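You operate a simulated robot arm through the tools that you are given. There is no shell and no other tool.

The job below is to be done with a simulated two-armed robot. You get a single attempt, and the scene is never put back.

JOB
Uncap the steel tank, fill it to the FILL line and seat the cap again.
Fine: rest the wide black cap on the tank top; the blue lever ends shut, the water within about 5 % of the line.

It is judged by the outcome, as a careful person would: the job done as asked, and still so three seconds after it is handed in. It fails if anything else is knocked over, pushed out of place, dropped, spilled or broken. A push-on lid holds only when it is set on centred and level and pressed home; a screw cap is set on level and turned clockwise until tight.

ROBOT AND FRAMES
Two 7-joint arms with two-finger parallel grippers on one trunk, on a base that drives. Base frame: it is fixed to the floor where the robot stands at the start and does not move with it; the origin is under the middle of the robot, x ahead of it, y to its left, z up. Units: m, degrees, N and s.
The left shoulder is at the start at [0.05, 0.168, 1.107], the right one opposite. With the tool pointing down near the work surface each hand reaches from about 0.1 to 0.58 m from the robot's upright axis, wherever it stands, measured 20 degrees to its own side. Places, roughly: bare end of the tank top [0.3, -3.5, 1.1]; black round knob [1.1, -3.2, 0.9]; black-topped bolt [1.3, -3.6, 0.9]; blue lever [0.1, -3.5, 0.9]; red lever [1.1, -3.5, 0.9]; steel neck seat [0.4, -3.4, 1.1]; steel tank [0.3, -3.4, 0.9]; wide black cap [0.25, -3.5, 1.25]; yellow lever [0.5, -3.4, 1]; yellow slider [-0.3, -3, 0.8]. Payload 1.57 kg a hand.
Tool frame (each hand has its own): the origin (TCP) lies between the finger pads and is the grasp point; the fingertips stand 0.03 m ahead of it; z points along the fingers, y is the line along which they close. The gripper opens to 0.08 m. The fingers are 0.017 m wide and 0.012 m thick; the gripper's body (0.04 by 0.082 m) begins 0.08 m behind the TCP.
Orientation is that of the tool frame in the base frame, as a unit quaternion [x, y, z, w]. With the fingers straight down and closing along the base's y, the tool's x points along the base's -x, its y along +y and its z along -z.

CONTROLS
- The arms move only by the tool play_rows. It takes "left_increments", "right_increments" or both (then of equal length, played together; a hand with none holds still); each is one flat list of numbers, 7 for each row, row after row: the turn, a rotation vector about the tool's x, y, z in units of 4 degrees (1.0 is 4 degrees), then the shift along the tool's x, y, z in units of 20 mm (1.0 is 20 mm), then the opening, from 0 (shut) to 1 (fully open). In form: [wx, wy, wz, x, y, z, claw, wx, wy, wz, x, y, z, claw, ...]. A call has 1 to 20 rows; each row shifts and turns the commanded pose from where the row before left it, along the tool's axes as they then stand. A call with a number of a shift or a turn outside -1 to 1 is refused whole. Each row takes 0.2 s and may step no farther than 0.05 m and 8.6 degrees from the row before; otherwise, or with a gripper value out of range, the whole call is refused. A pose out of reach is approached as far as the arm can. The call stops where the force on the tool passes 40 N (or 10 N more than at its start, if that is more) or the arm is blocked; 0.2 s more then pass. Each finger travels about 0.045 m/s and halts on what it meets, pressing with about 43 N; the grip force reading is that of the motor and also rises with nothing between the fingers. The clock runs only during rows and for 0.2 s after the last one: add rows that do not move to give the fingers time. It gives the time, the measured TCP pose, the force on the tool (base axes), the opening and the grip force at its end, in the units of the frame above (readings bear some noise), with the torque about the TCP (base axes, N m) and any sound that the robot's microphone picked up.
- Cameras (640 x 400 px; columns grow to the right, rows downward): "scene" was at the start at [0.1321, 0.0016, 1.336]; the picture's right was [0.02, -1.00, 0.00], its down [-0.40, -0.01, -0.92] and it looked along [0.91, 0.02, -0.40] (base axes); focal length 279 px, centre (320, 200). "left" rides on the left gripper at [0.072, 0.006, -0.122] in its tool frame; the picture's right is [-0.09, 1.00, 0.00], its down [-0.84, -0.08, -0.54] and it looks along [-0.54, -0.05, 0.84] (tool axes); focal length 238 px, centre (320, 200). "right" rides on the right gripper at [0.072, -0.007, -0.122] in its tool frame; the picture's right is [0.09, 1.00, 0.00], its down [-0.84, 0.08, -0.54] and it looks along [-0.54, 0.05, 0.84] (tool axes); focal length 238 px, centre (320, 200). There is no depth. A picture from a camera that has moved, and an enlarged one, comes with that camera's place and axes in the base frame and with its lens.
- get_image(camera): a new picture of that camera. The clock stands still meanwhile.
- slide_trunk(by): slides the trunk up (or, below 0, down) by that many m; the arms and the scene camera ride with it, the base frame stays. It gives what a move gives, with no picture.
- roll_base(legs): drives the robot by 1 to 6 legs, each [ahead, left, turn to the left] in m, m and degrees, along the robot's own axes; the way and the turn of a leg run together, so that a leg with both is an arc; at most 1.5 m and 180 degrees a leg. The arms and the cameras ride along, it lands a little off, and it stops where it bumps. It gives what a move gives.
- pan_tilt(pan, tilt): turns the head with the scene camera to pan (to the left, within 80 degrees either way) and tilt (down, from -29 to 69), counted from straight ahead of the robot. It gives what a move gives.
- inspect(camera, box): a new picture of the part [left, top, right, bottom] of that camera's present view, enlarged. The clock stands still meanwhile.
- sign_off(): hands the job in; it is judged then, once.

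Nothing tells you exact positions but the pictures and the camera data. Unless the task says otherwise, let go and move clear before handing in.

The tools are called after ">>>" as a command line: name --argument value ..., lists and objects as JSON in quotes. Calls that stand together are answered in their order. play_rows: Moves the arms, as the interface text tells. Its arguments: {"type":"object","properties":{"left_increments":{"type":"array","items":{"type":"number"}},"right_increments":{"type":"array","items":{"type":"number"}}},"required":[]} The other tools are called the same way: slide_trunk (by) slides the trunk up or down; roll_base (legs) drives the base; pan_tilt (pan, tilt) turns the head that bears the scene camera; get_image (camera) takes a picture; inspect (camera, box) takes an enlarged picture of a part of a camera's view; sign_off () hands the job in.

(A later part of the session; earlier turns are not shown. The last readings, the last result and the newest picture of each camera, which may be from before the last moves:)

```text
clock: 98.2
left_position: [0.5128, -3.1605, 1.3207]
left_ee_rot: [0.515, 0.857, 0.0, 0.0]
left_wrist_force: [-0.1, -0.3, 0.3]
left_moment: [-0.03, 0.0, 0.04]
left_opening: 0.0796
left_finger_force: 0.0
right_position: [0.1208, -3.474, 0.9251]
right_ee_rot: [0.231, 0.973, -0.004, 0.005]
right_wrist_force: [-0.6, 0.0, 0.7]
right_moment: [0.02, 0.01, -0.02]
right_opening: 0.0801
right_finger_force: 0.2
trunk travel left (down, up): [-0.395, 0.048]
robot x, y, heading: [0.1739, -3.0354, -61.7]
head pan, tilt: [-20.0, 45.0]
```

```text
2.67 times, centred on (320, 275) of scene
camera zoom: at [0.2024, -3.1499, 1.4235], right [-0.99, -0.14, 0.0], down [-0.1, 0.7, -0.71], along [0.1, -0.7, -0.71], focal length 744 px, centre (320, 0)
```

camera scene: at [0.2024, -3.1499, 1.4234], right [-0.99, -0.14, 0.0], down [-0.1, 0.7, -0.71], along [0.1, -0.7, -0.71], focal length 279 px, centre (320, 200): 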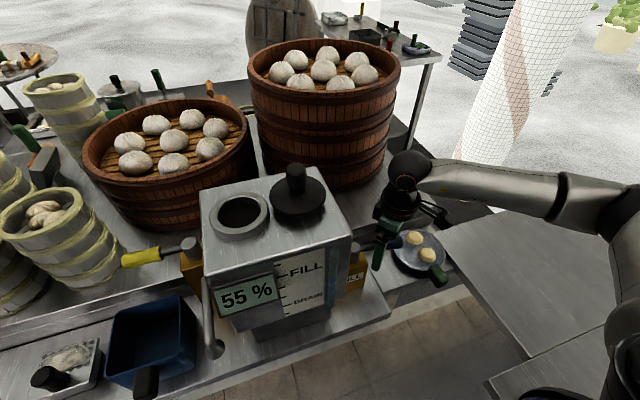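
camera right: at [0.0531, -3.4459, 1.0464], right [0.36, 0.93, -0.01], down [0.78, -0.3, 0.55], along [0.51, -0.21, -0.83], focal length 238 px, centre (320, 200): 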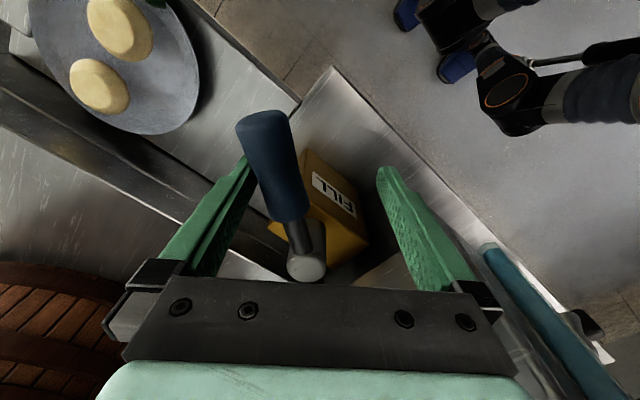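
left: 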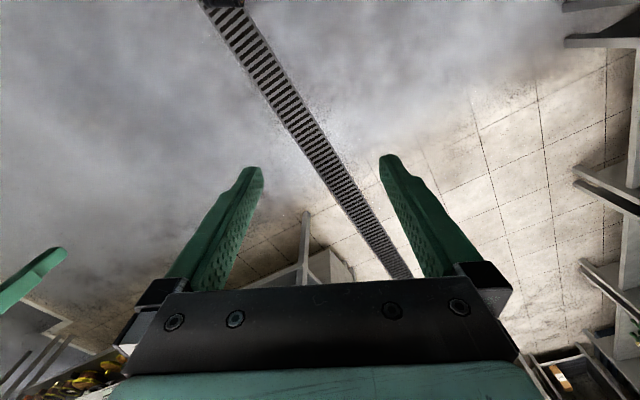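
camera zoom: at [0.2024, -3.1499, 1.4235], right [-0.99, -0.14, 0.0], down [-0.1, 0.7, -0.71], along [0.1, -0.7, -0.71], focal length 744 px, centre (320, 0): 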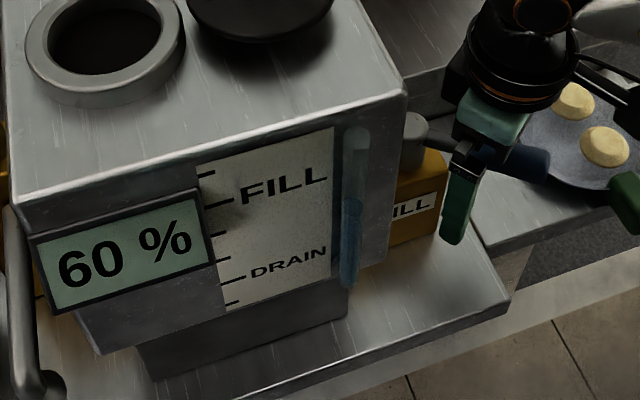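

The display jumped to 60 %, so water is flowing. I'll hold the lever here and watch in short waits.

>>> play_rows --right_increments '[0, 0, 0, 0, 0, 0, 1, 0, 0, 0, 0, 0, 0, 1]'

>>> inspect --camera "scene" --box '[200, 200, 360, 300]'

```text
clock: 98.8
left_position: [0.5142, -3.1597, 1.3191]
left_ee_rot: [0.515, 0.857, -0.001, 0.001]
left_wrist_force: [-0.7, 0.4, 0.7]
left_moment: [0.02, 0.01, 0.03]
left_opening: 0.0802
left_finger_force: 0.0
right_position: [0.1218, -3.4746, 0.9243]
right_ee_rot: [0.23, 0.973, -0.004, 0.004]
right_wrist_force: [-0.7, -0.1, 0.8]
right_moment: [0.01, -0.01, 0.01]
right_opening: 0.0799
right_finger_force: 0.0
trunk travel left (down, up): [-0.395, 0.048]
robot x, y, heading: [0.1691, -3.0314, -61.9]
head pan, tilt: [-20.0, 45.0]
```

```text
4.00 times, centred on (280, 250) of scene
camera zoom: at [0.2024, -3.1499, 1.4235], right [-0.99, -0.14, 0.0], down [-0.1, 0.7, -0.71], along [0.1, -0.7, -0.71], focal length 1116 px, centre (480, 0)
```

zoom: 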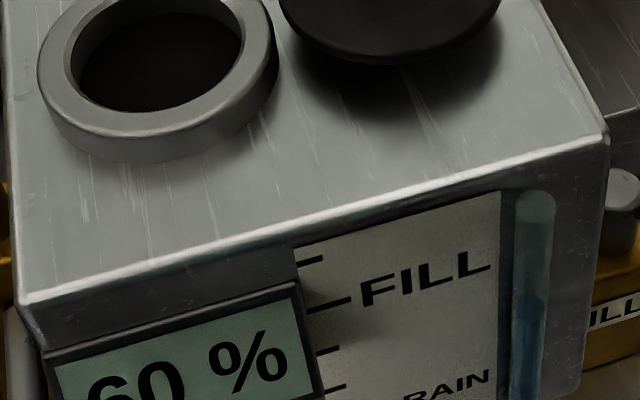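

>>> inspect --camera "scene" --box '[268, 240, 348, 310]'

```text
5.71 times, centred on (308, 275) of scene
camera zoom: at [0.2024, -3.1499, 1.4235], right [-0.99, -0.14, 0.0], down [-0.1, 0.7, -0.71], along [0.1, -0.7, -0.71], focal length 1595 px, centre (389, -229)
```

zoom: 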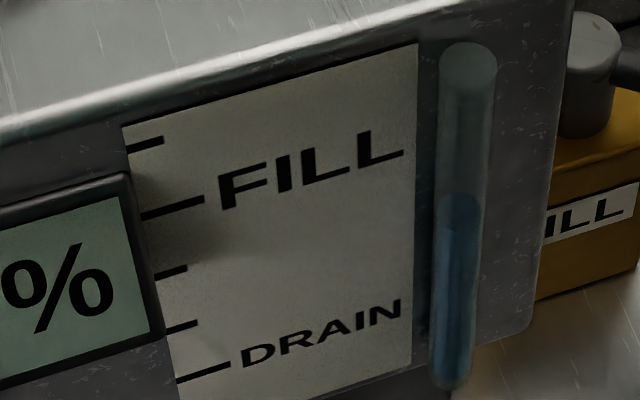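

The zoomed gauge shows the water at the third tick (60 %), which matches the display, so the FILL tick is 80 %. I'll keep filling in short waits.

>>> play_rows --right_increments '[0, 0, 0, 0, 0, 0, 1, 0, 0, 0, 0, 0, 0, 1, 0, 0, 0, 0, 0, 0, 1]'

>>> inspect --camera "scene" --box '[248, 240, 348, 310]'

```text
clock: 99.6
left_position: [0.5132, -3.1608, 1.3192]
left_ee_rot: [0.515, 0.857, -0.001, 0.0]
left_wrist_force: [0.4, 0.4, -0.9]
left_moment: [0.04, -0.01, 0.01]
left_opening: 0.0798
left_finger_force: 0.0
right_position: [0.1207, -3.4739, 0.925]
right_ee_rot: [0.231, 0.973, -0.004, 0.005]
right_wrist_force: [-1.0, -0.1, -0.9]
right_moment: [-0.01, -0.02, 0.02]
right_opening: 0.0802
right_finger_force: 0.0
trunk travel left (down, up): [-0.395, 0.048]
robot x, y, heading: [0.1716, -3.0348, -62.2]
head pan, tilt: [-20.0, 45.0]
```

```text
5.71 times, centred on (298, 275) of scene
camera zoom: at [0.2024, -3.1499, 1.4235], right [-0.99, -0.14, 0.0], down [-0.1, 0.7, -0.71], along [0.1, -0.7, -0.71], focal length 1595 px, centre (446, -229)
```

zoom: 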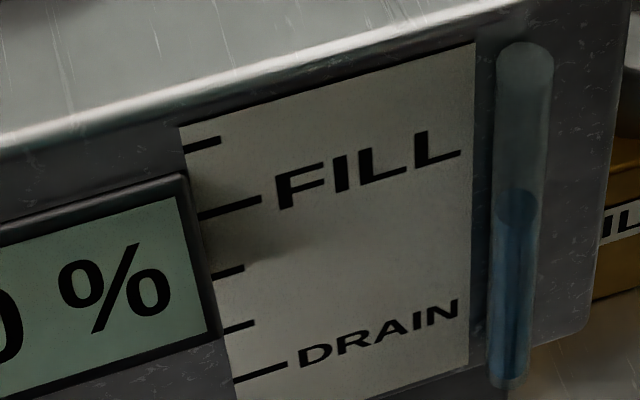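

The level rises about 2 % per second, a comfortable rate. I'll wait about 3 s and check.

>>> play_rows --right_increments '[0, 0, 0, 0, 0, 0, 1, 0, 0, 0, 0, 0, 0, 1, 0, 0, 0, 0, 0, 0, 1, 0, 0, 0, 0, 0, 0, 1, 0, 0, 0, 0, 0, 0, 1, 0, 0, 0, 0, 0, 0, 1, 0, 0, 0, 0, 0, 0, 1, 0, 0, 0, 0, 0, 0, 1, 0, 0, 0, 0, 0, 0, 1, 0, 0, 0, 0, 0, 0, 1, 0, 0, 0, 0, 0, 0, 1, 0, 0, 0, 0, 0, 0, 1]'

>>> inspect --camera "scene" --box '[208, 230, 348, 317]'

```text
clock: 102.2
left_position: [0.5137, -3.1601, 1.3194]
left_ee_rot: [0.515, 0.857, -0.001, 0.001]
left_wrist_force: [0.3, 1.0, 0.5]
left_moment: [0.03, -0.04, 0.01]
left_opening: 0.0801
left_finger_force: 0.1
right_position: [0.1219, -3.4737, 0.9247]
right_ee_rot: [0.231, 0.973, -0.003, 0.004]
right_wrist_force: [-1.1, 0.3, 0.6]
right_moment: [0.0, -0.05, -0.02]
right_opening: 0.0797
right_finger_force: 0.0
trunk travel left (down, up): [-0.395, 0.048]
robot x, y, heading: [0.1702, -3.0357, -62.2]
head pan, tilt: [-20.0, 45.0]
```

```text
4.57 times, centred on (278, 274) of scene
camera zoom: at [0.2024, -3.1499, 1.4235], right [-0.99, -0.14, 0.0], down [-0.1, 0.7, -0.71], along [0.1, -0.7, -0.71], focal length 1276 px, centre (512, -136)
```

zoom: 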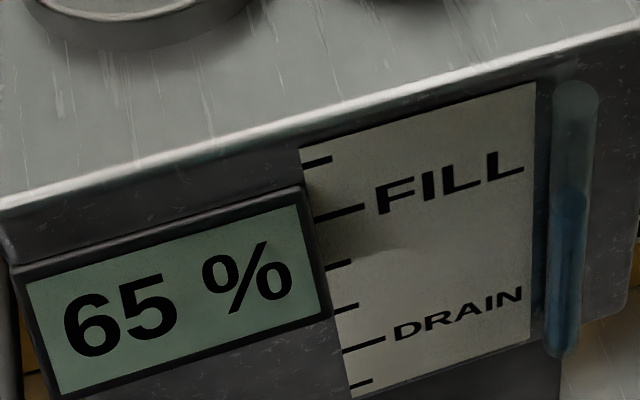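

>>> play_rows --right_increments '[0, 0, 0, 0, 0, 0, 1, 0, 0, 0, 0, 0, 0, 1, 0, 0, 0, 0, 0, 0, 1, 0, 0, 0, 0, 0, 0, 1, 0, 0, 0, 0, 0, 0, 1, 0, 0, 0, 0, 0, 0, 1, 0, 0, 0, 0, 0, 0, 1, 0, 0, 0, 0, 0, 0, 1, 0, 0, 0, 0, 0, 0, 1, 0, 0, 0, 0, 0, 0, 1, 0, 0, 0, 0, 0, 0, 1, 0, 0, 0, 0, 0, 0, 1]'

>>> inspect --camera "scene" --box '[208, 230, 348, 317]'

```text
clock: 104.8
left_position: [0.5132, -3.1606, 1.3182]
left_ee_rot: [0.515, 0.857, 0.0, 0.001]
left_wrist_force: [-0.6, -0.9, -0.2]
left_moment: [-0.01, 0.0, -0.01]
left_opening: 0.0802
left_finger_force: 0.0
right_position: [0.1209, -3.4736, 0.9246]
right_ee_rot: [0.231, 0.973, -0.004, 0.005]
right_wrist_force: [0.4, -0.6, -0.7]
right_moment: [0.0, -0.03, -0.03]
right_opening: 0.0802
right_finger_force: 0.1
trunk travel left (down, up): [-0.395, 0.048]
robot x, y, heading: [0.173, -3.0349, -62.1]
head pan, tilt: [-20.0, 45.0]
```

```text
4.57 times, centred on (278, 274) of scene
camera zoom: at [0.2024, -3.1499, 1.4235], right [-0.99, -0.14, 0.0], down [-0.1, 0.7, -0.71], along [0.1, -0.7, -0.71], focal length 1276 px, centre (512, -136)
```

zoom: 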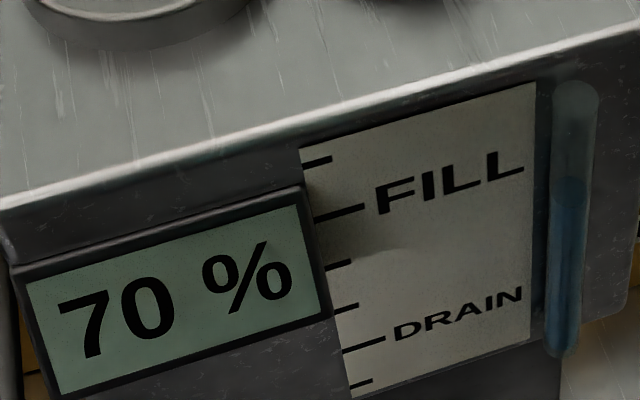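

70 % now. I'll wait in shorter intervals to catch the change to 75 %.

>>> play_rows --right_increments '[0, 0, 0, 0, 0, 0, 1, 0, 0, 0, 0, 0, 0, 1, 0, 0, 0, 0, 0, 0, 1, 0, 0, 0, 0, 0, 0, 1, 0, 0, 0, 0, 0, 0, 1, 0, 0, 0, 0, 0, 0, 1]'

>>> inspect --camera "scene" --box '[208, 230, 348, 317]'

```text
clock: 106.2
left_position: [0.5135, -3.1595, 1.3202]
left_ee_rot: [0.515, 0.857, 0.0, 0.001]
left_wrist_force: [-0.1, -0.9, 0.3]
left_moment: [-0.01, 0.0, 0.02]
left_opening: 0.0799
left_finger_force: 0.1
right_position: [0.1213, -3.4742, 0.925]
right_ee_rot: [0.232, 0.973, -0.005, 0.004]
right_wrist_force: [0.6, 0.5, -0.4]
right_moment: [-0.01, -0.01, 0.0]
right_opening: 0.08
right_finger_force: 0.1
trunk travel left (down, up): [-0.395, 0.048]
robot x, y, heading: [0.1734, -3.034, -62.1]
head pan, tilt: [-20.0, 45.0]
```

```text
4.57 times, centred on (278, 274) of scene
camera zoom: at [0.2024, -3.1499, 1.4235], right [-0.99, -0.14, 0.0], down [-0.1, 0.7, -0.71], along [0.1, -0.7, -0.71], focal length 1276 px, centre (512, -136)
```

zoom: 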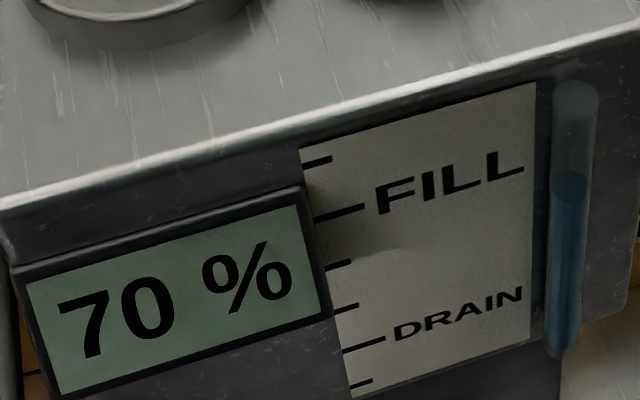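

>>> play_rows --right_increments '[0, 0, 0, 0, 0, 0, 1, 0, 0, 0, 0, 0, 0, 1, 0, 0, 0, 0, 0, 0, 1, 0, 0, 0, 0, 0, 0, 1]'

>>> inspect --camera "scene" --box '[208, 230, 348, 317]'

>>> inspect --camera "scene" --box '[290, 240, 350, 278]'

```text
clock: 107.2
left_position: [0.5136, -3.1593, 1.3189]
left_ee_rot: [0.515, 0.857, -0.001, 0.0]
left_wrist_force: [-1.1, 0.4, -0.3]
left_moment: [0.02, -0.02, -0.01]
left_opening: 0.0798
left_finger_force: 0.1
right_position: [0.1214, -3.474, 0.9256]
right_ee_rot: [0.231, 0.973, -0.004, 0.004]
right_wrist_force: [0.1, 0.3, 0.3]
right_moment: [-0.03, 0.0, -0.03]
right_opening: 0.08
right_finger_force: 0.0
trunk travel left (down, up): [-0.395, 0.048]
robot x, y, heading: [0.173, -3.0331, -62.0]
head pan, tilt: [-20.0, 45.0]
```

```text
4.57 times, centred on (278, 274) of scene
camera zoom: at [0.2024, -3.1499, 1.4235], right [-0.99, -0.14, 0.0], down [-0.1, 0.7, -0.71], along [0.1, -0.7, -0.71], focal length 1276 px, centre (512, -136)
```

zoom: 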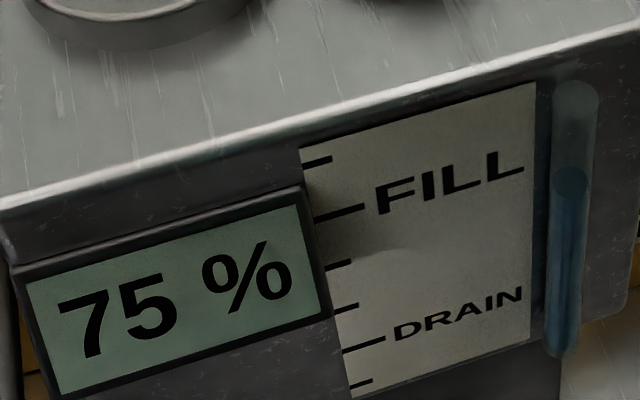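

```text
10.53 times, centred on (320, 259) of scene
camera zoom: at [0.2024, -3.1499, 1.4235], right [-0.99, -0.14, 0.0], down [-0.1, 0.7, -0.71], along [0.1, -0.7, -0.71], focal length 2938 px, centre (320, -421)
```

zoom: 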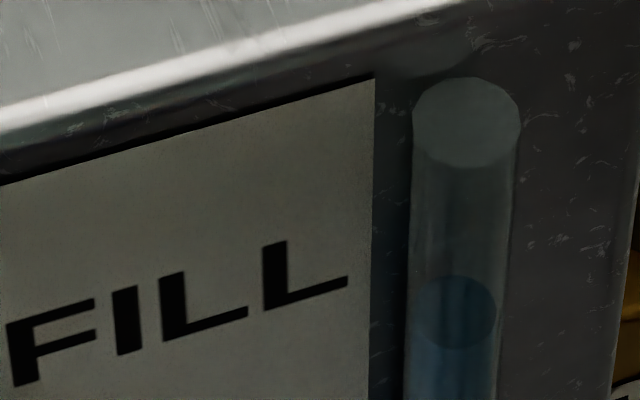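

75 % now, flowing at about 1.65 % per second. I'll wait about 1.6 s more, check, and then begin pushing the lever shut so that the water stops at about 80 %.

>>> play_rows --right_increments '[0, 0, 0, 0, 0, 0, 1, 0, 0, 0, 0, 0, 0, 1, 0, 0, 0, 0, 0, 0, 1, 0, 0, 0, 0, 0, 0, 1, 0, 0, 0, 0, 0, 0, 1, 0, 0, 0, 0, 0, 0, 1, 0, 0, 0, 0, 0, 0, 1]'

>>> inspect --camera "scene" --box '[208, 230, 348, 317]'

>>> inspect --camera "scene" --box '[290, 240, 350, 278]'

```text
clock: 108.8
left_position: [0.5139, -3.1608, 1.3198]
left_ee_rot: [0.515, 0.857, -0.001, 0.0]
left_wrist_force: [0.0, 0.2, -0.3]
left_moment: [0.01, 0.01, -0.02]
left_opening: 0.0797
left_finger_force: 0.1
right_position: [0.1204, -3.4744, 0.9256]
right_ee_rot: [0.231, 0.973, -0.003, 0.004]
right_wrist_force: [0.2, 0.5, 0.3]
right_moment: [0.03, 0.01, 0.03]
right_opening: 0.0801
right_finger_force: 0.1
trunk travel left (down, up): [-0.395, 0.048]
robot x, y, heading: [0.1722, -3.0379, -62.4]
head pan, tilt: [-20.0, 45.0]
```

```text
4.57 times, centred on (278, 274) of scene
camera zoom: at [0.2024, -3.1499, 1.4235], right [-0.99, -0.14, 0.0], down [-0.1, 0.7, -0.71], along [0.1, -0.7, -0.71], focal length 1276 px, centre (512, -136)
```

zoom: 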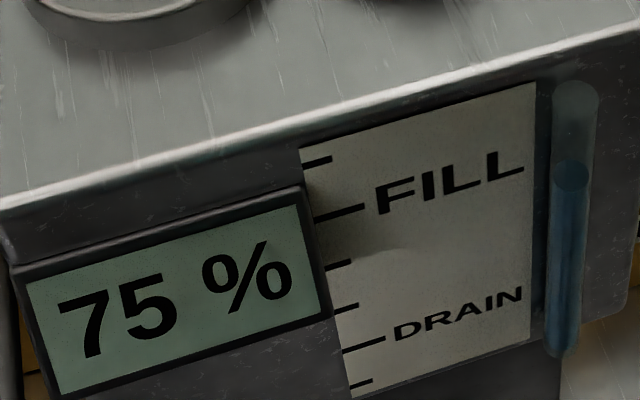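

```text
10.53 times, centred on (320, 259) of scene
camera zoom: at [0.2024, -3.1499, 1.4235], right [-0.99, -0.14, 0.0], down [-0.1, 0.7, -0.71], along [0.1, -0.7, -0.71], focal length 2938 px, centre (320, -421)
```

zoom: 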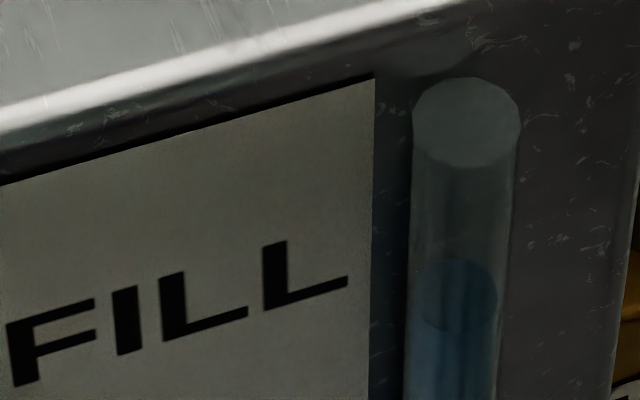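

The water is just below the FILL mark (about 76–78 %). I'll now push the lever shut with the front finger.

>>> play_rows --right_increments '[0, 0, 0, -0.127, -0.68, 0, 1, 0, 0, 0, -0.127, -0.68, 0, 1, 0, 0, 0, -0.127, -0.68, 0, 1, 0, 0, 0, -0.127, -0.68, 0, 1, 0, 0, 0, -0.127, -0.6, 0, 1, 0, 0, 0, -0.127, -0.5, 0, 1]'

>>> get_image --camera "right"

>>> inspect --camera "scene" --box '[200, 200, 440, 350]'

```text
clock: 110.2
left_position: [0.5123, -3.1595, 1.3203]
left_ee_rot: [0.515, 0.857, -0.001, 0.001]
left_wrist_force: [-0.1, -0.3, -0.1]
left_moment: [-0.02, 0.02, 0.01]
left_opening: 0.08
left_finger_force: 0.0
right_position: [0.1019, -3.5496, 0.925]
right_ee_rot: [0.231, 0.973, -0.005, 0.004]
right_wrist_force: [0.0, 0.1, -0.2]
right_moment: [-0.01, -0.01, -0.01]
right_opening: 0.0798
right_finger_force: 0.2
trunk travel left (down, up): [-0.395, 0.048]
robot x, y, heading: [0.1708, -3.0314, -62.2]
head pan, tilt: [-20.0, 45.0]
```

```text
taken
camera right: at [0.0328, -3.5208, 1.0462], right [0.37, 0.93, -0.01], down [0.78, -0.3, 0.55], along [0.51, -0.21, -0.83], focal length 238 px, centre (320, 200)
```

right: 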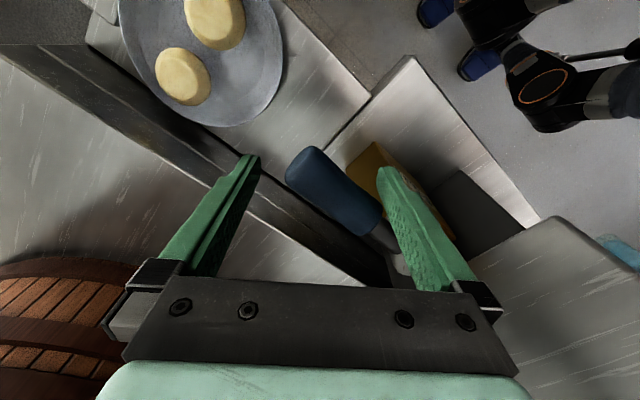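

```text
2.67 times, centred on (320, 275) of scene
camera zoom: at [0.2026, -3.1499, 1.4234], right [-0.99, -0.14, 0.0], down [-0.1, 0.7, -0.71], along [0.1, -0.7, -0.71], focal length 744 px, centre (320, 0)
```

zoom: 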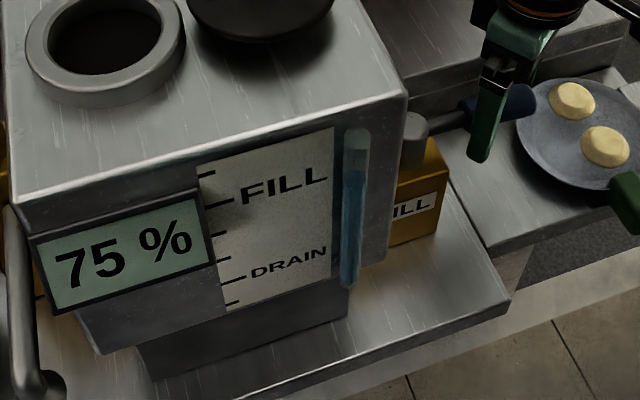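

The lever is back to about its closed direction. I'll check the gauge and then push slightly further until it firmly meets its stop.

>>> inspect --camera "scene" --box '[290, 240, 350, 278]'

>>> play_rows --right_increments '[0, 0, 0, -0.03, -0.15, 0, 1, 0, 0, 0, -0.03, -0.15, 0, 1]'

>>> inspect --camera "scene" --box '[290, 240, 350, 278]'

>>> get_image --camera "right"

```text
10.53 times, centred on (320, 259) of scene
camera zoom: at [0.2026, -3.1499, 1.4234], right [-0.99, -0.14, 0.0], down [-0.1, 0.7, -0.71], along [0.1, -0.7, -0.71], focal length 2938 px, centre (320, -421)
```

zoom: 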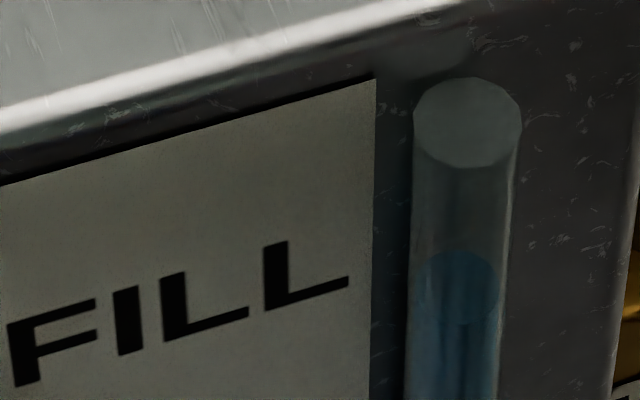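

```text
clock: 110.8
left_position: [0.5133, -3.1584, 1.3205]
left_ee_rot: [0.515, 0.857, 0.0, 0.002]
left_wrist_force: [0.1, 0.2, -0.4]
left_moment: [0.01, 0.0, 0.0]
left_opening: 0.0802
left_finger_force: 0.1
right_position: [0.098, -3.5518, 0.9257]
right_ee_rot: [0.231, 0.973, -0.003, 0.004]
right_wrist_force: [-0.9, 9.8, -0.3]
right_moment: [0.0, 0.06, 0.29]
right_opening: 0.0801
right_finger_force: 0.0
trunk travel left (down, up): [-0.395, 0.048]
robot x, y, heading: [0.1712, -3.0329, -62.2]
head pan, tilt: [-20.0, 45.0]
```

```text
10.53 times, centred on (320, 259) of scene
camera zoom: at [0.2024, -3.1485, 1.4236], right [-0.99, -0.14, 0.0], down [-0.1, 0.7, -0.71], along [0.1, -0.7, -0.71], focal length 2938 px, centre (320, -421)
```

zoom: 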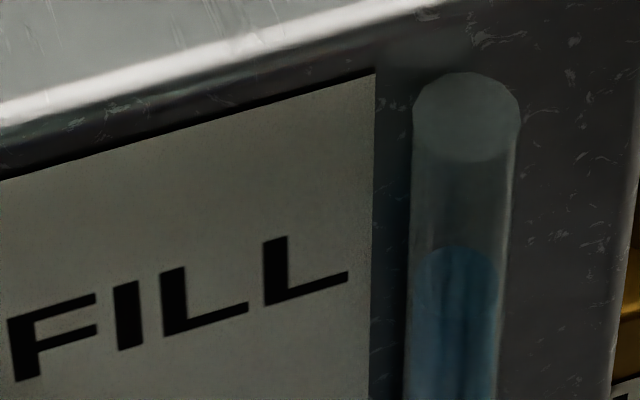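

```text
taken
camera right: at [0.0301, -3.5247, 1.0465], right [0.36, 0.93, 0.0], down [0.78, -0.3, 0.55], along [0.51, -0.2, -0.84], focal length 238 px, centre (320, 200)
```

right: 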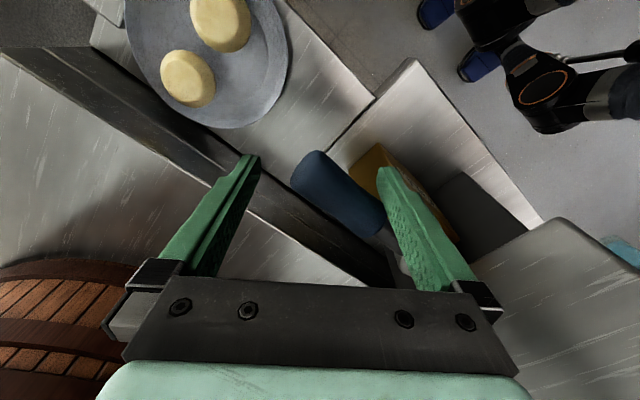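

The finger met the closed stop with about 10 N. I'll relax the push and wait a second to confirm that the level is steady.

>>> play_rows --right_increments '[0, 0, 0, 0.03, 0.15, 0, 1, 0, 0, 0, 0, 0, 0, 1, 0, 0, 0, 0, 0, 0, 1, 0, 0, 0, 0, 0, 0, 1, 0, 0, 0, 0, 0, 0, 1, 0, 0, 0, 0, 0, 0, 1]'

>>> inspect --camera "scene" --box '[290, 240, 350, 278]'

>>> inspect --camera "scene" --box '[200, 200, 440, 350]'

```text
clock: 112.2
left_position: [0.5129, -3.16, 1.3204]
left_ee_rot: [0.515, 0.857, -0.001, 0.001]
left_wrist_force: [-0.5, -0.6, 0.3]
left_moment: [-0.02, -0.01, -0.01]
left_opening: 0.0802
left_finger_force: 0.0
right_position: [0.0995, -3.551, 0.9256]
right_ee_rot: [0.231, 0.973, -0.004, 0.005]
right_wrist_force: [-5.6, 5.1, -0.1]
right_moment: [0.04, 0.06, 0.3]
right_opening: 0.0802
right_finger_force: 0.1
trunk travel left (down, up): [-0.395, 0.048]
robot x, y, heading: [0.1733, -3.0331, -62.2]
head pan, tilt: [-20.0, 45.0]
```

```text
10.53 times, centred on (320, 259) of scene
camera zoom: at [0.2018, -3.1493, 1.4235], right [-0.99, -0.14, 0.0], down [-0.1, 0.7, -0.71], along [0.1, -0.7, -0.71], focal length 2938 px, centre (320, -421)
```

zoom: 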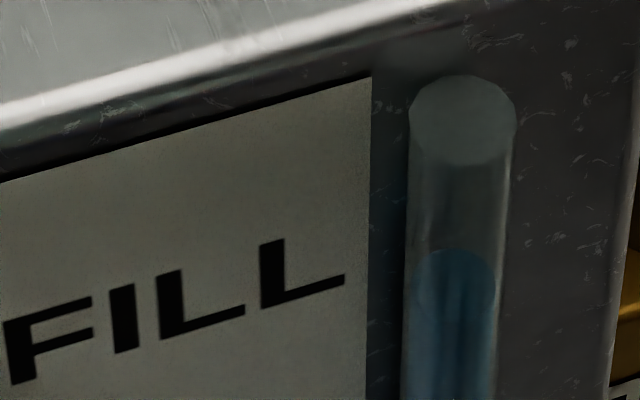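

```text
2.67 times, centred on (320, 275) of scene
camera zoom: at [0.2018, -3.1493, 1.4235], right [-0.99, -0.14, 0.0], down [-0.1, 0.7, -0.71], along [0.1, -0.7, -0.71], focal length 744 px, centre (320, 0)
```

zoom: 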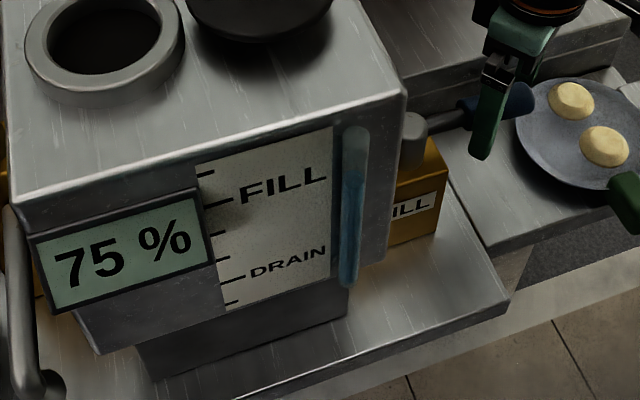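

The level is steady, so the valve is shut; the reading is 75 % (water about 77–79 %, slightly under the line). I'll give a brief partial top-up to bring it closer to the FILL mark.

>>> play_rows --right_increments '[0, 0, 0, 0.2, 0.735, 0, 1, 0, 0, 0, 0.2, 0.735, 0, 1, 0, 0, 0, 0.2, 0.735, 0, 1, 0, 0, 0, 0.265, 0.9, 0, 1, 0, 0, 0, 0, 0, 0, 1]'

>>> inspect --camera "scene" --box '[200, 200, 440, 350]'

>>> inspect --camera "scene" --box '[290, 240, 350, 278]'

>>> get_image --camera "right"

```text
clock: 113.4
left_position: [0.5128, -3.1624, 1.3197]
left_ee_rot: [0.515, 0.857, -0.001, 0.001]
left_wrist_force: [0.5, -0.9, 0.3]
left_moment: [0.0, -0.01, 0.01]
left_opening: 0.08
left_finger_force: 0.1
right_position: [0.1126, -3.4888, 0.9254]
right_ee_rot: [0.231, 0.973, -0.003, 0.005]
right_wrist_force: [0.2, -0.3, -0.1]
right_moment: [-0.01, 0.03, -0.02]
right_opening: 0.0801
right_finger_force: 0.0
trunk travel left (down, up): [-0.395, 0.048]
robot x, y, heading: [0.1731, -3.0336, -61.9]
head pan, tilt: [-20.0, 45.0]
```

```text
2.67 times, centred on (320, 275) of scene
camera zoom: at [0.2026, -3.1499, 1.4235], right [-0.99, -0.14, 0.0], down [-0.1, 0.7, -0.71], along [0.1, -0.7, -0.71], focal length 744 px, centre (320, 0)
```

zoom: 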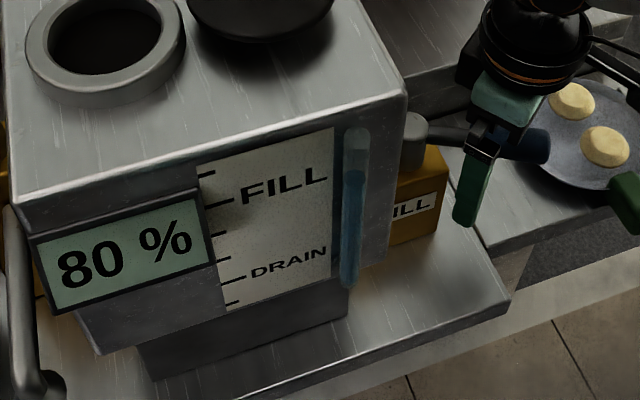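

```text
10.53 times, centred on (320, 259) of scene
camera zoom: at [0.2026, -3.1499, 1.4235], right [-0.99, -0.14, 0.0], down [-0.1, 0.7, -0.71], along [0.1, -0.7, -0.71], focal length 2938 px, centre (320, -421)
```

zoom: 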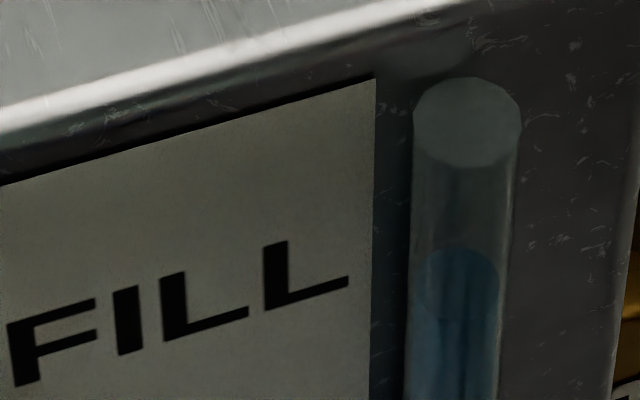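

```text
taken
camera right: at [0.0436, -3.4612, 1.0468], right [0.36, 0.93, -0.01], down [0.78, -0.3, 0.55], along [0.51, -0.21, -0.83], focal length 238 px, centre (320, 200)
```

right: 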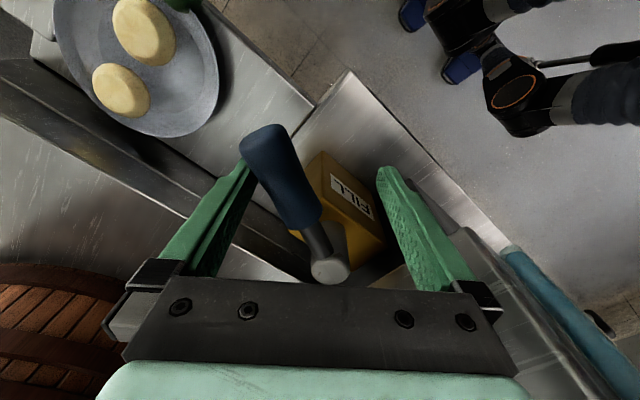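

The display just changed to 80 %. I'll close the lever now; the closing itself adds about 1 %.

>>> play_rows --right_increments '[0, 0, 0, 0, 0, 0, 1, 0, 0, 0, -0.17, -0.62, 0, 1, 0, 0, 0, -0.17, -0.62, 0, 1, 0, 0, 0, -0.17, -0.62, 0, 1, 0, 0, 0, -0.17, -0.62, 0, 1, 0, 0, 0, -0.17, -0.62, 0, 1, 0, 0, 0, -0.03, -0.15, 0, 1, 0, 0, 0, -0.02, -0.08, 0, 1]'

>>> inspect --camera "scene" --box '[200, 200, 440, 350]'

>>> inspect --camera "scene" --box '[290, 240, 350, 278]'

>>> get_image --camera "right"

```text
clock: 115.2
left_position: [0.5133, -3.1586, 1.3208]
left_ee_rot: [0.516, 0.857, -0.001, 0.002]
left_wrist_force: [0.7, 0.0, -0.2]
left_moment: [-0.01, -0.01, -0.04]
left_opening: 0.0796
left_finger_force: 0.1
right_position: [0.0983, -3.5531, 0.9255]
right_ee_rot: [0.231, 0.973, -0.003, 0.003]
right_wrist_force: [-1.7, 18.8, -0.2]
right_moment: [0.09, 0.06, 0.51]
right_opening: 0.08
right_finger_force: 0.1
trunk travel left (down, up): [-0.395, 0.048]
robot x, y, heading: [0.173, -3.0314, -62.2]
head pan, tilt: [-20.0, 45.0]
```

```text
2.67 times, centred on (320, 275) of scene
camera zoom: at [0.2024, -3.1473, 1.4237], right [-0.99, -0.14, 0.0], down [-0.1, 0.7, -0.71], along [0.1, -0.7, -0.71], focal length 744 px, centre (320, 0)
```

zoom: 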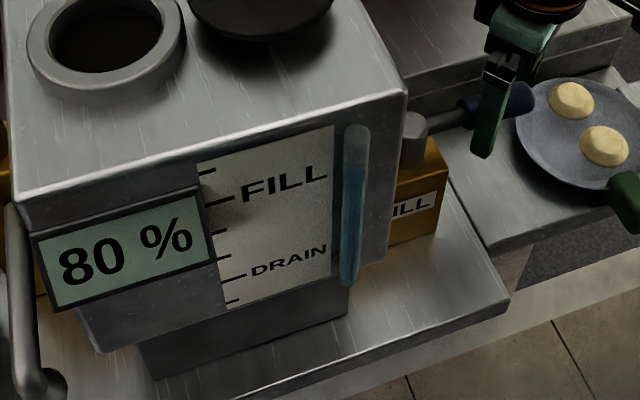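

```text
10.53 times, centred on (320, 259) of scene
camera zoom: at [0.2024, -3.1473, 1.4237], right [-0.99, -0.14, 0.0], down [-0.1, 0.7, -0.71], along [0.1, -0.7, -0.71], focal length 2938 px, centre (320, -421)
```

zoom: 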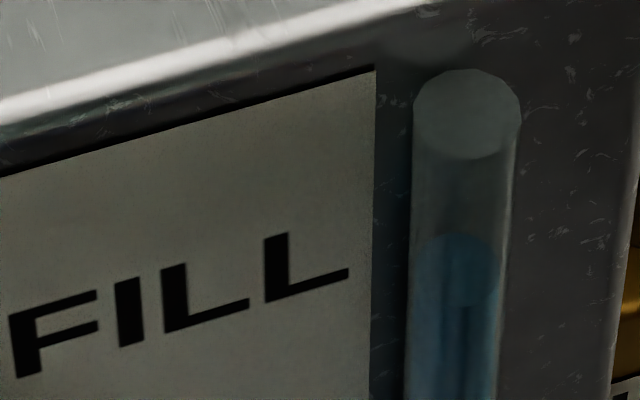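

```text
taken
camera right: at [0.03, -3.5251, 1.0472], right [0.36, 0.93, -0.01], down [0.78, -0.3, 0.55], along [0.51, -0.2, -0.84], focal length 238 px, centre (320, 200)
```

right: 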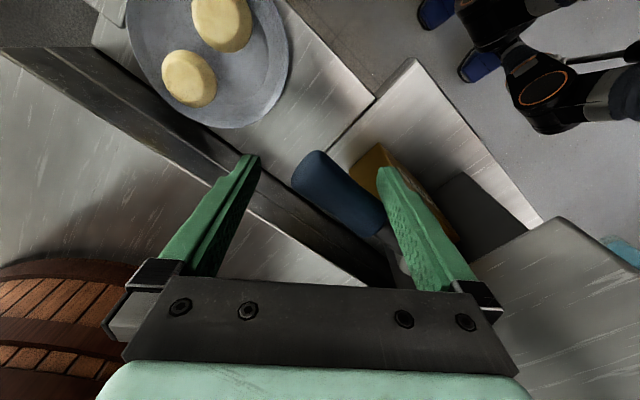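

The lever is hard against its closed stop and the gauge is right near the FILL line at 80 %. I'll relax the finger off the handle and lift the hand straight up.

>>> play_rows --right_increments '[0, 0, 0, 0.2, 0.15, 0, 1, 0, 0, 0, 0.1, 0.08, 0, 1, 0, 0, 0, 0, 0, -0.5, 1, 0, 0, 0, 0, 0, -0.8, 1, 0, 0, 0, 0, 0, -0.9, 1, 0, 0, 0, 0, 0, -0.9, 1, 0, 0, 0, 0, 0, -0.9, 1, 0, 0, 0, 0, 0, -0.9, 1, 0, 0, 0, 0, 0, 0, 1]'

>>> get_image --camera "right"

>>> inspect --camera "scene" --box '[200, 200, 440, 350]'

>>> inspect --camera "scene" --box '[290, 240, 350, 278]'

```text
clock: 117.2
left_position: [0.5132, -3.1607, 1.3188]
left_ee_rot: [0.515, 0.857, -0.001, 0.001]
left_wrist_force: [0.0, 0.2, 0.0]
left_moment: [-0.02, 0.0, 0.02]
left_opening: 0.08
left_finger_force: 0.1
right_position: [0.0931, -3.5493, 1.0252]
right_ee_rot: [0.231, 0.973, -0.005, 0.004]
right_wrist_force: [0.5, 0.4, -1.3]
right_moment: [0.0, -0.03, 0.02]
right_opening: 0.0802
right_finger_force: 0.1
trunk travel left (down, up): [-0.395, 0.048]
robot x, y, heading: [0.1712, -3.0376, -62.0]
head pan, tilt: [-20.0, 45.0]
```

```text
taken
camera right: at [0.0258, -3.5207, 1.1469], right [0.37, 0.93, -0.01], down [0.78, -0.3, 0.55], along [0.51, -0.21, -0.83], focal length 238 px, centre (320, 200)
```

right: 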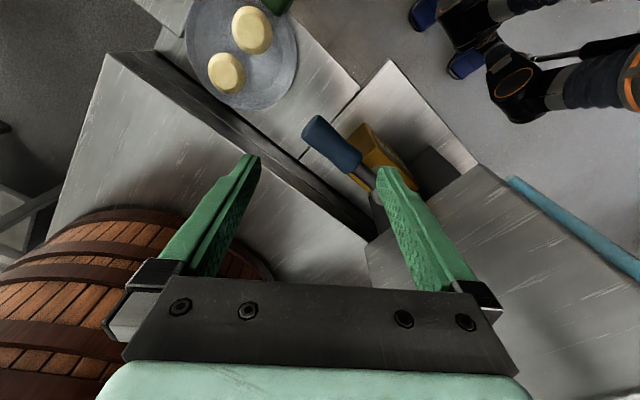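

```text
2.67 times, centred on (320, 275) of scene
camera zoom: at [0.2025, -3.1499, 1.4235], right [-0.99, -0.14, 0.0], down [-0.1, 0.7, -0.71], along [0.1, -0.7, -0.71], focal length 744 px, centre (320, 0)
```

zoom: 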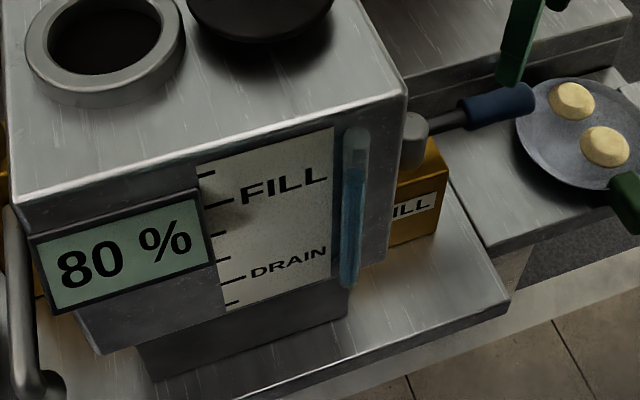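

```text
10.53 times, centred on (320, 259) of scene
camera zoom: at [0.2025, -3.1499, 1.4235], right [-0.99, -0.14, 0.0], down [-0.1, 0.7, -0.71], along [0.1, -0.7, -0.71], focal length 2938 px, centre (320, -421)
```

zoom: 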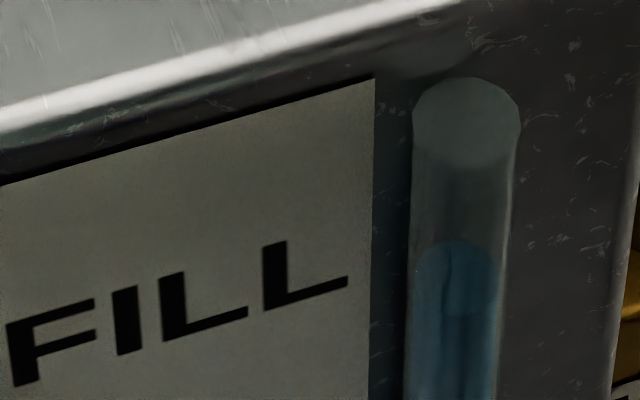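

The lever is shut and the level is stable. I'll turn the yaw back, rise above the tank, and look at the cap before fetching it.

>>> play_rows --right_increments '[0, 0, 1, 0, 0, 0, 1, 0, 0, 1, 0, 0, 0, 1, 0, 0, 1, 0, 0, 0, 1, 0, 0, 1, 0, 0, 0, 1, 0, 0, 1, 0, 0, 0, 1, 0, 0, 1, 0, 0, 0, 1, 0, 0, 1, 0, 0, 0, 1, 0, 0, 1, 0, 0, 0, 1, 0, 0, 0.85, 0, 0, 0, 1, 0, 0, 0, 0, 0, 0, 1]'

>>> play_rows --right_increments '[0, 0, 0, 0, 0, -0.9, 1, 0, 0, 0, 0, 0, -1, 1, 0, 0, 0, 0, 0, -1, 1, 0, 0, 0, 0, 0, -1, 1, 0, 0, 0, 0, 0, -1, 1, 0, 0, 0, 0, 0, -1, 1, 0, 0, 0, 0, 0, -1, 1, 0, 0, 0, 0, 0, -1, 1, 0, 0, 0, 0, 0, -1, 1, 0, 0, 0, 0, 0, -1, 1, 0, 0, 0, 0, 0, -1, 1, 0, 0, 0, 0, 0, -1, 1, 0, 0, 0, 0, 0, -1, 1, 0, 0, 0, 0, 0, 0, 1]'

```text
clock: 119.4
left_position: [0.5127, -3.16, 1.3192]
left_ee_rot: [0.515, 0.857, 0.0, 0.0]
left_wrist_force: [-0.9, 1.1, -0.2]
left_moment: [-0.03, 0.02, 0.01]
left_opening: 0.0801
left_finger_force: 0.1
right_position: [0.0945, -3.5498, 1.023]
right_ee_rot: [0.516, 0.857, -0.002, 0.006]
right_wrist_force: [0.7, -0.7, -0.2]
right_moment: [-0.01, 0.01, 0.02]
right_opening: 0.0799
right_finger_force: 0.0
trunk travel left (down, up): [-0.395, 0.048]
robot x, y, heading: [0.174, -3.0313, -62.1]
head pan, tilt: [-20.0, 45.0]
```

```text
clock: 122.4
left_position: [0.5128, -3.1606, 1.319]
left_ee_rot: [0.515, 0.857, -0.001, 0.001]
left_wrist_force: [-0.2, -0.8, 0.0]
left_moment: [-0.01, 0.01, 0.0]
left_opening: 0.0801
left_finger_force: 0.0
right_position: [0.0905, -3.5481, 1.282]
right_ee_rot: [0.516, 0.856, -0.002, 0.005]
right_wrist_force: [1.0, -0.2, -0.3]
right_moment: [-0.01, 0.0, -0.01]
right_opening: 0.0797
right_finger_force: 0.1
trunk travel left (down, up): [-0.395, 0.048]
robot x, y, heading: [0.1718, -3.0318, -62.1]
head pan, tilt: [-20.0, 45.0]
```

>>> play_rows --right_increments '[0.02, 0.15, 0, 0.028, 0.955, -0.2, 1, 0, 0, 0, 0.028, 0.955, -0.2, 1, 0, 0, 0, 0.028, 0.955, -0.2, 1, 0, 0, 0, 0.028, 0.955, 0, 1, 0, 0, 0, 0.028, 0.955, 0, 1, 0, 0, 0, 0.028, 0.955, 0, 1, 0, 0, 0, 0.028, 0.955, 0, 1, 0, 0, 0, 0.028, 0.955, 0, 1, 0, 0, 0, 0.028, 0.955, 0, 1, 0, 0, 0, 0.028, 0.955, 0, 1, 0, 0, 0, 0.028, 0.955, 0, 1, 0, 0, 0, 0, 0, 0, 1]'

>>> get_image --camera "right"

>>> get_image --camera "scene"

```text
clock: 125.0
left_position: [0.5122, -3.1595, 1.3195]
left_ee_rot: [0.515, 0.857, -0.001, 0.0]
left_wrist_force: [0.2, 0.3, -0.2]
left_moment: [0.0, -0.02, 0.0]
left_opening: 0.0798
left_finger_force: 0.1
right_position: [0.276, -3.444, 1.2947]
right_ee_rot: [0.516, 0.857, 0.0, 0.0]
right_wrist_force: [0.2, -0.4, 0.9]
right_moment: [-0.01, 0.01, -0.01]
right_opening: 0.0801
right_finger_force: 0.1
trunk travel left (down, up): [-0.395, 0.048]
robot x, y, heading: [0.1704, -3.0315, -62.0]
head pan, tilt: [-20.0, 45.0]
```

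```text
taken
camera right: at [0.2359, -3.3823, 1.4168], right [0.84, 0.55, 0.0], down [0.46, -0.7, 0.54], along [0.3, -0.45, -0.84], focal length 238 px, centre (320, 200)
```

right: 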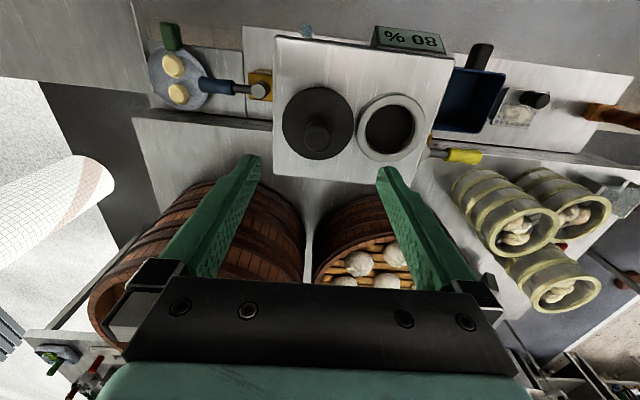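

```text
taken
camera scene: at [0.2021, -3.15, 1.4235], right [-0.99, -0.14, 0.0], down [-0.1, 0.7, -0.71], along [0.1, -0.7, -0.71], focal length 279 px, centre (320, 200)
```

scene: 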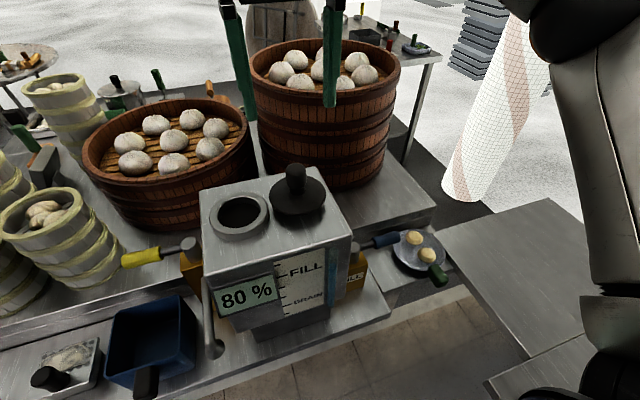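

>>> inspect --camera "right" --box '[264, 70, 440, 180]'

```text
3.64 times, centred on (352, 125) of right
camera zoom: at [0.2359, -3.3823, 1.4168], right [0.84, 0.55, 0.0], down [0.46, -0.7, 0.54], along [0.3, -0.45, -0.84], focal length 867 px, centre (204, 473)
```

zoom: 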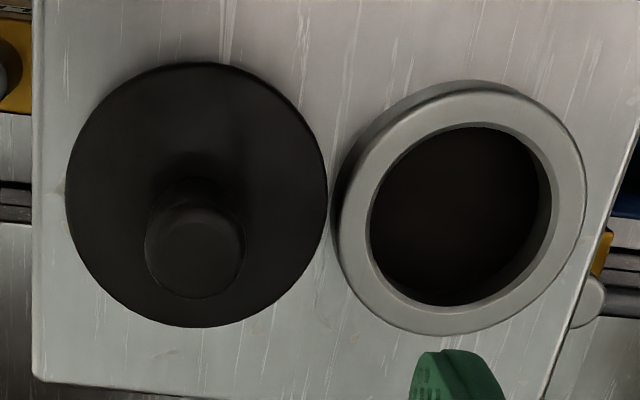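

From above, the knob is about 4 mm ahead and 3 mm right of the hand, and the neck ring centre lies about 89–90 mm left of the cap. I'll correct, descend around the knob and check.

>>> play_rows --right_increments '[0, 0, 0, -0.2, -0.13, 0.86, 1, 0, 0, 0, 0, 0, 0.86, 1, 0, 0, 0, 0, 0, 0.86, 1, 0, 0, 0, 0, 0, 0.86, 1, 0, 0, 0, 0, 0, 0.86, 1, 0, 0, 0, 0, 0, 0.86, 1, 0, 0, 0, 0, 0, 0.86, 1, 0, 0, 0, 0, 0, 0, 1]'

>>> get_image --camera "right"

>>> inspect --camera "scene" --box '[190, 130, 382, 250]'

```text
clock: 126.8
left_position: [0.5135, -3.1607, 1.3199]
left_ee_rot: [0.514, 0.858, -0.001, 0.0]
left_wrist_force: [-0.1, -0.2, -0.3]
left_moment: [0.01, -0.01, 0.02]
left_opening: 0.0799
left_finger_force: 0.1
right_position: [0.2742, -3.4476, 1.1737]
right_ee_rot: [0.516, 0.857, 0.0, 0.002]
right_wrist_force: [-0.1, -0.6, -0.1]
right_moment: [-0.01, 0.03, 0.0]
right_opening: 0.0801
right_finger_force: 0.0
trunk travel left (down, up): [-0.395, 0.048]
robot x, y, heading: [0.1738, -3.0343, -62.1]
head pan, tilt: [-20.0, 45.0]
```

```text
taken
camera right: at [0.234, -3.3863, 1.296], right [0.84, 0.55, 0.0], down [0.46, -0.7, 0.54], along [0.3, -0.45, -0.84], focal length 238 px, centre (320, 200)
```

right: 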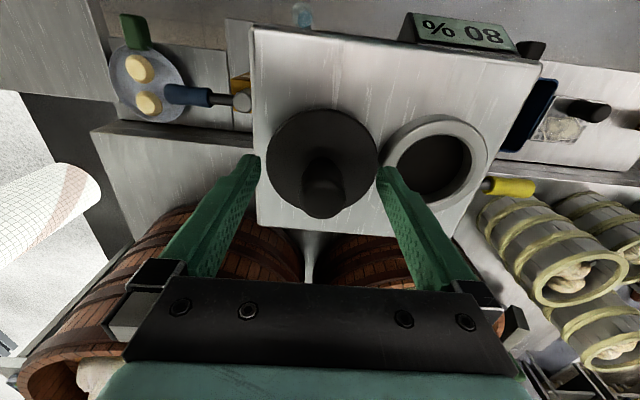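

```text
3.33 times, centred on (286, 190) of scene
camera zoom: at [0.2024, -3.1498, 1.4235], right [-0.99, -0.14, 0.0], down [-0.1, 0.7, -0.71], along [0.1, -0.7, -0.71], focal length 930 px, centre (433, 233)
```

zoom: 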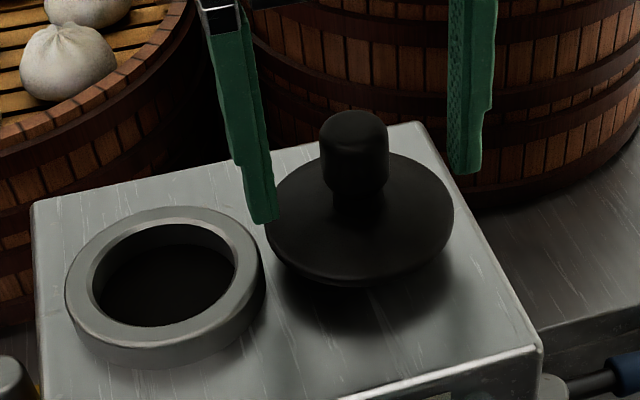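

The knob is centred between the fingers. I'll close on it.

>>> play_rows --right_increments '[0, 0, 0, 0, 0, 0, 0.6, 0, 0, 0, 0, 0, 0, 0.3, 0, 0, 0, 0, 0, 0, 0, 0, 0, 0, 0, 0, 0, 0, 0, 0, 0, 0, 0, 0, 0, 0, 0, 0, 0, 0, 0, 0, 0, 0, 0, 0, 0, 0, 0]'

>>> play_rows --right_increments '[0, 0, 0, 0, 0, -0.2, 0, 0, 0, 0, 0, 0, -0.4, 0, 0, 0, 0, 0, 0, -0.6, 0, 0, 0, 0, 0, 0, -0.6, 0, 0, 0, 0, 0, 0, -0.6, 0, 0, 0, 0, 0, 0, 0, 0]'

>>> inspect --camera "scene" --box '[190, 130, 382, 250]'

```text
clock: 128.4
left_position: [0.5135, -3.1598, 1.3185]
left_ee_rot: [0.514, 0.858, 0.0, 0.0]
left_wrist_force: [0.1, -0.1, -0.8]
left_moment: [0.03, 0.01, 0.01]
left_opening: 0.08
left_finger_force: 0.0
right_position: [0.2742, -3.4477, 1.1732]
right_ee_rot: [0.516, 0.856, -0.001, 0.0]
right_wrist_force: [-0.1, -1.0, 0.9]
right_moment: [-0.04, 0.06, 0.02]
right_opening: 0.0273
right_finger_force: 38.2
trunk travel left (down, up): [-0.395, 0.048]
robot x, y, heading: [0.1741, -3.0326, -62.1]
head pan, tilt: [-20.0, 45.0]
```

```text
clock: 129.8
left_position: [0.5138, -3.1604, 1.3192]
left_ee_rot: [0.515, 0.857, 0.0, 0.0]
left_wrist_force: [-0.3, 0.2, 0.0]
left_moment: [0.01, 0.0, 0.03]
left_opening: 0.08
left_finger_force: 0.1
right_position: [0.275, -3.4453, 1.2217]
right_ee_rot: [0.516, 0.857, 0.0, 0.001]
right_wrist_force: [0.4, -0.1, -1.8]
right_moment: [0.01, 0.02, -0.01]
right_opening: 0.0271
right_finger_force: 38.3
trunk travel left (down, up): [-0.395, 0.048]
robot x, y, heading: [0.1738, -3.034, -62.2]
head pan, tilt: [-20.0, 45.0]
```

```text
3.33 times, centred on (286, 190) of scene
camera zoom: at [0.2024, -3.1501, 1.4234], right [-0.99, -0.14, 0.0], down [-0.1, 0.7, -0.71], along [0.1, -0.7, -0.71], focal length 930 px, centre (433, 233)
```

zoom: 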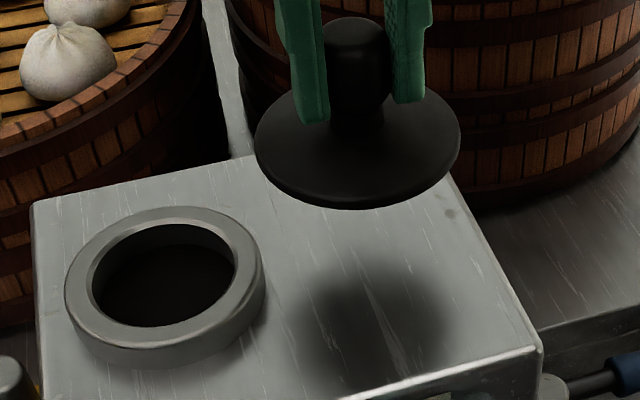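

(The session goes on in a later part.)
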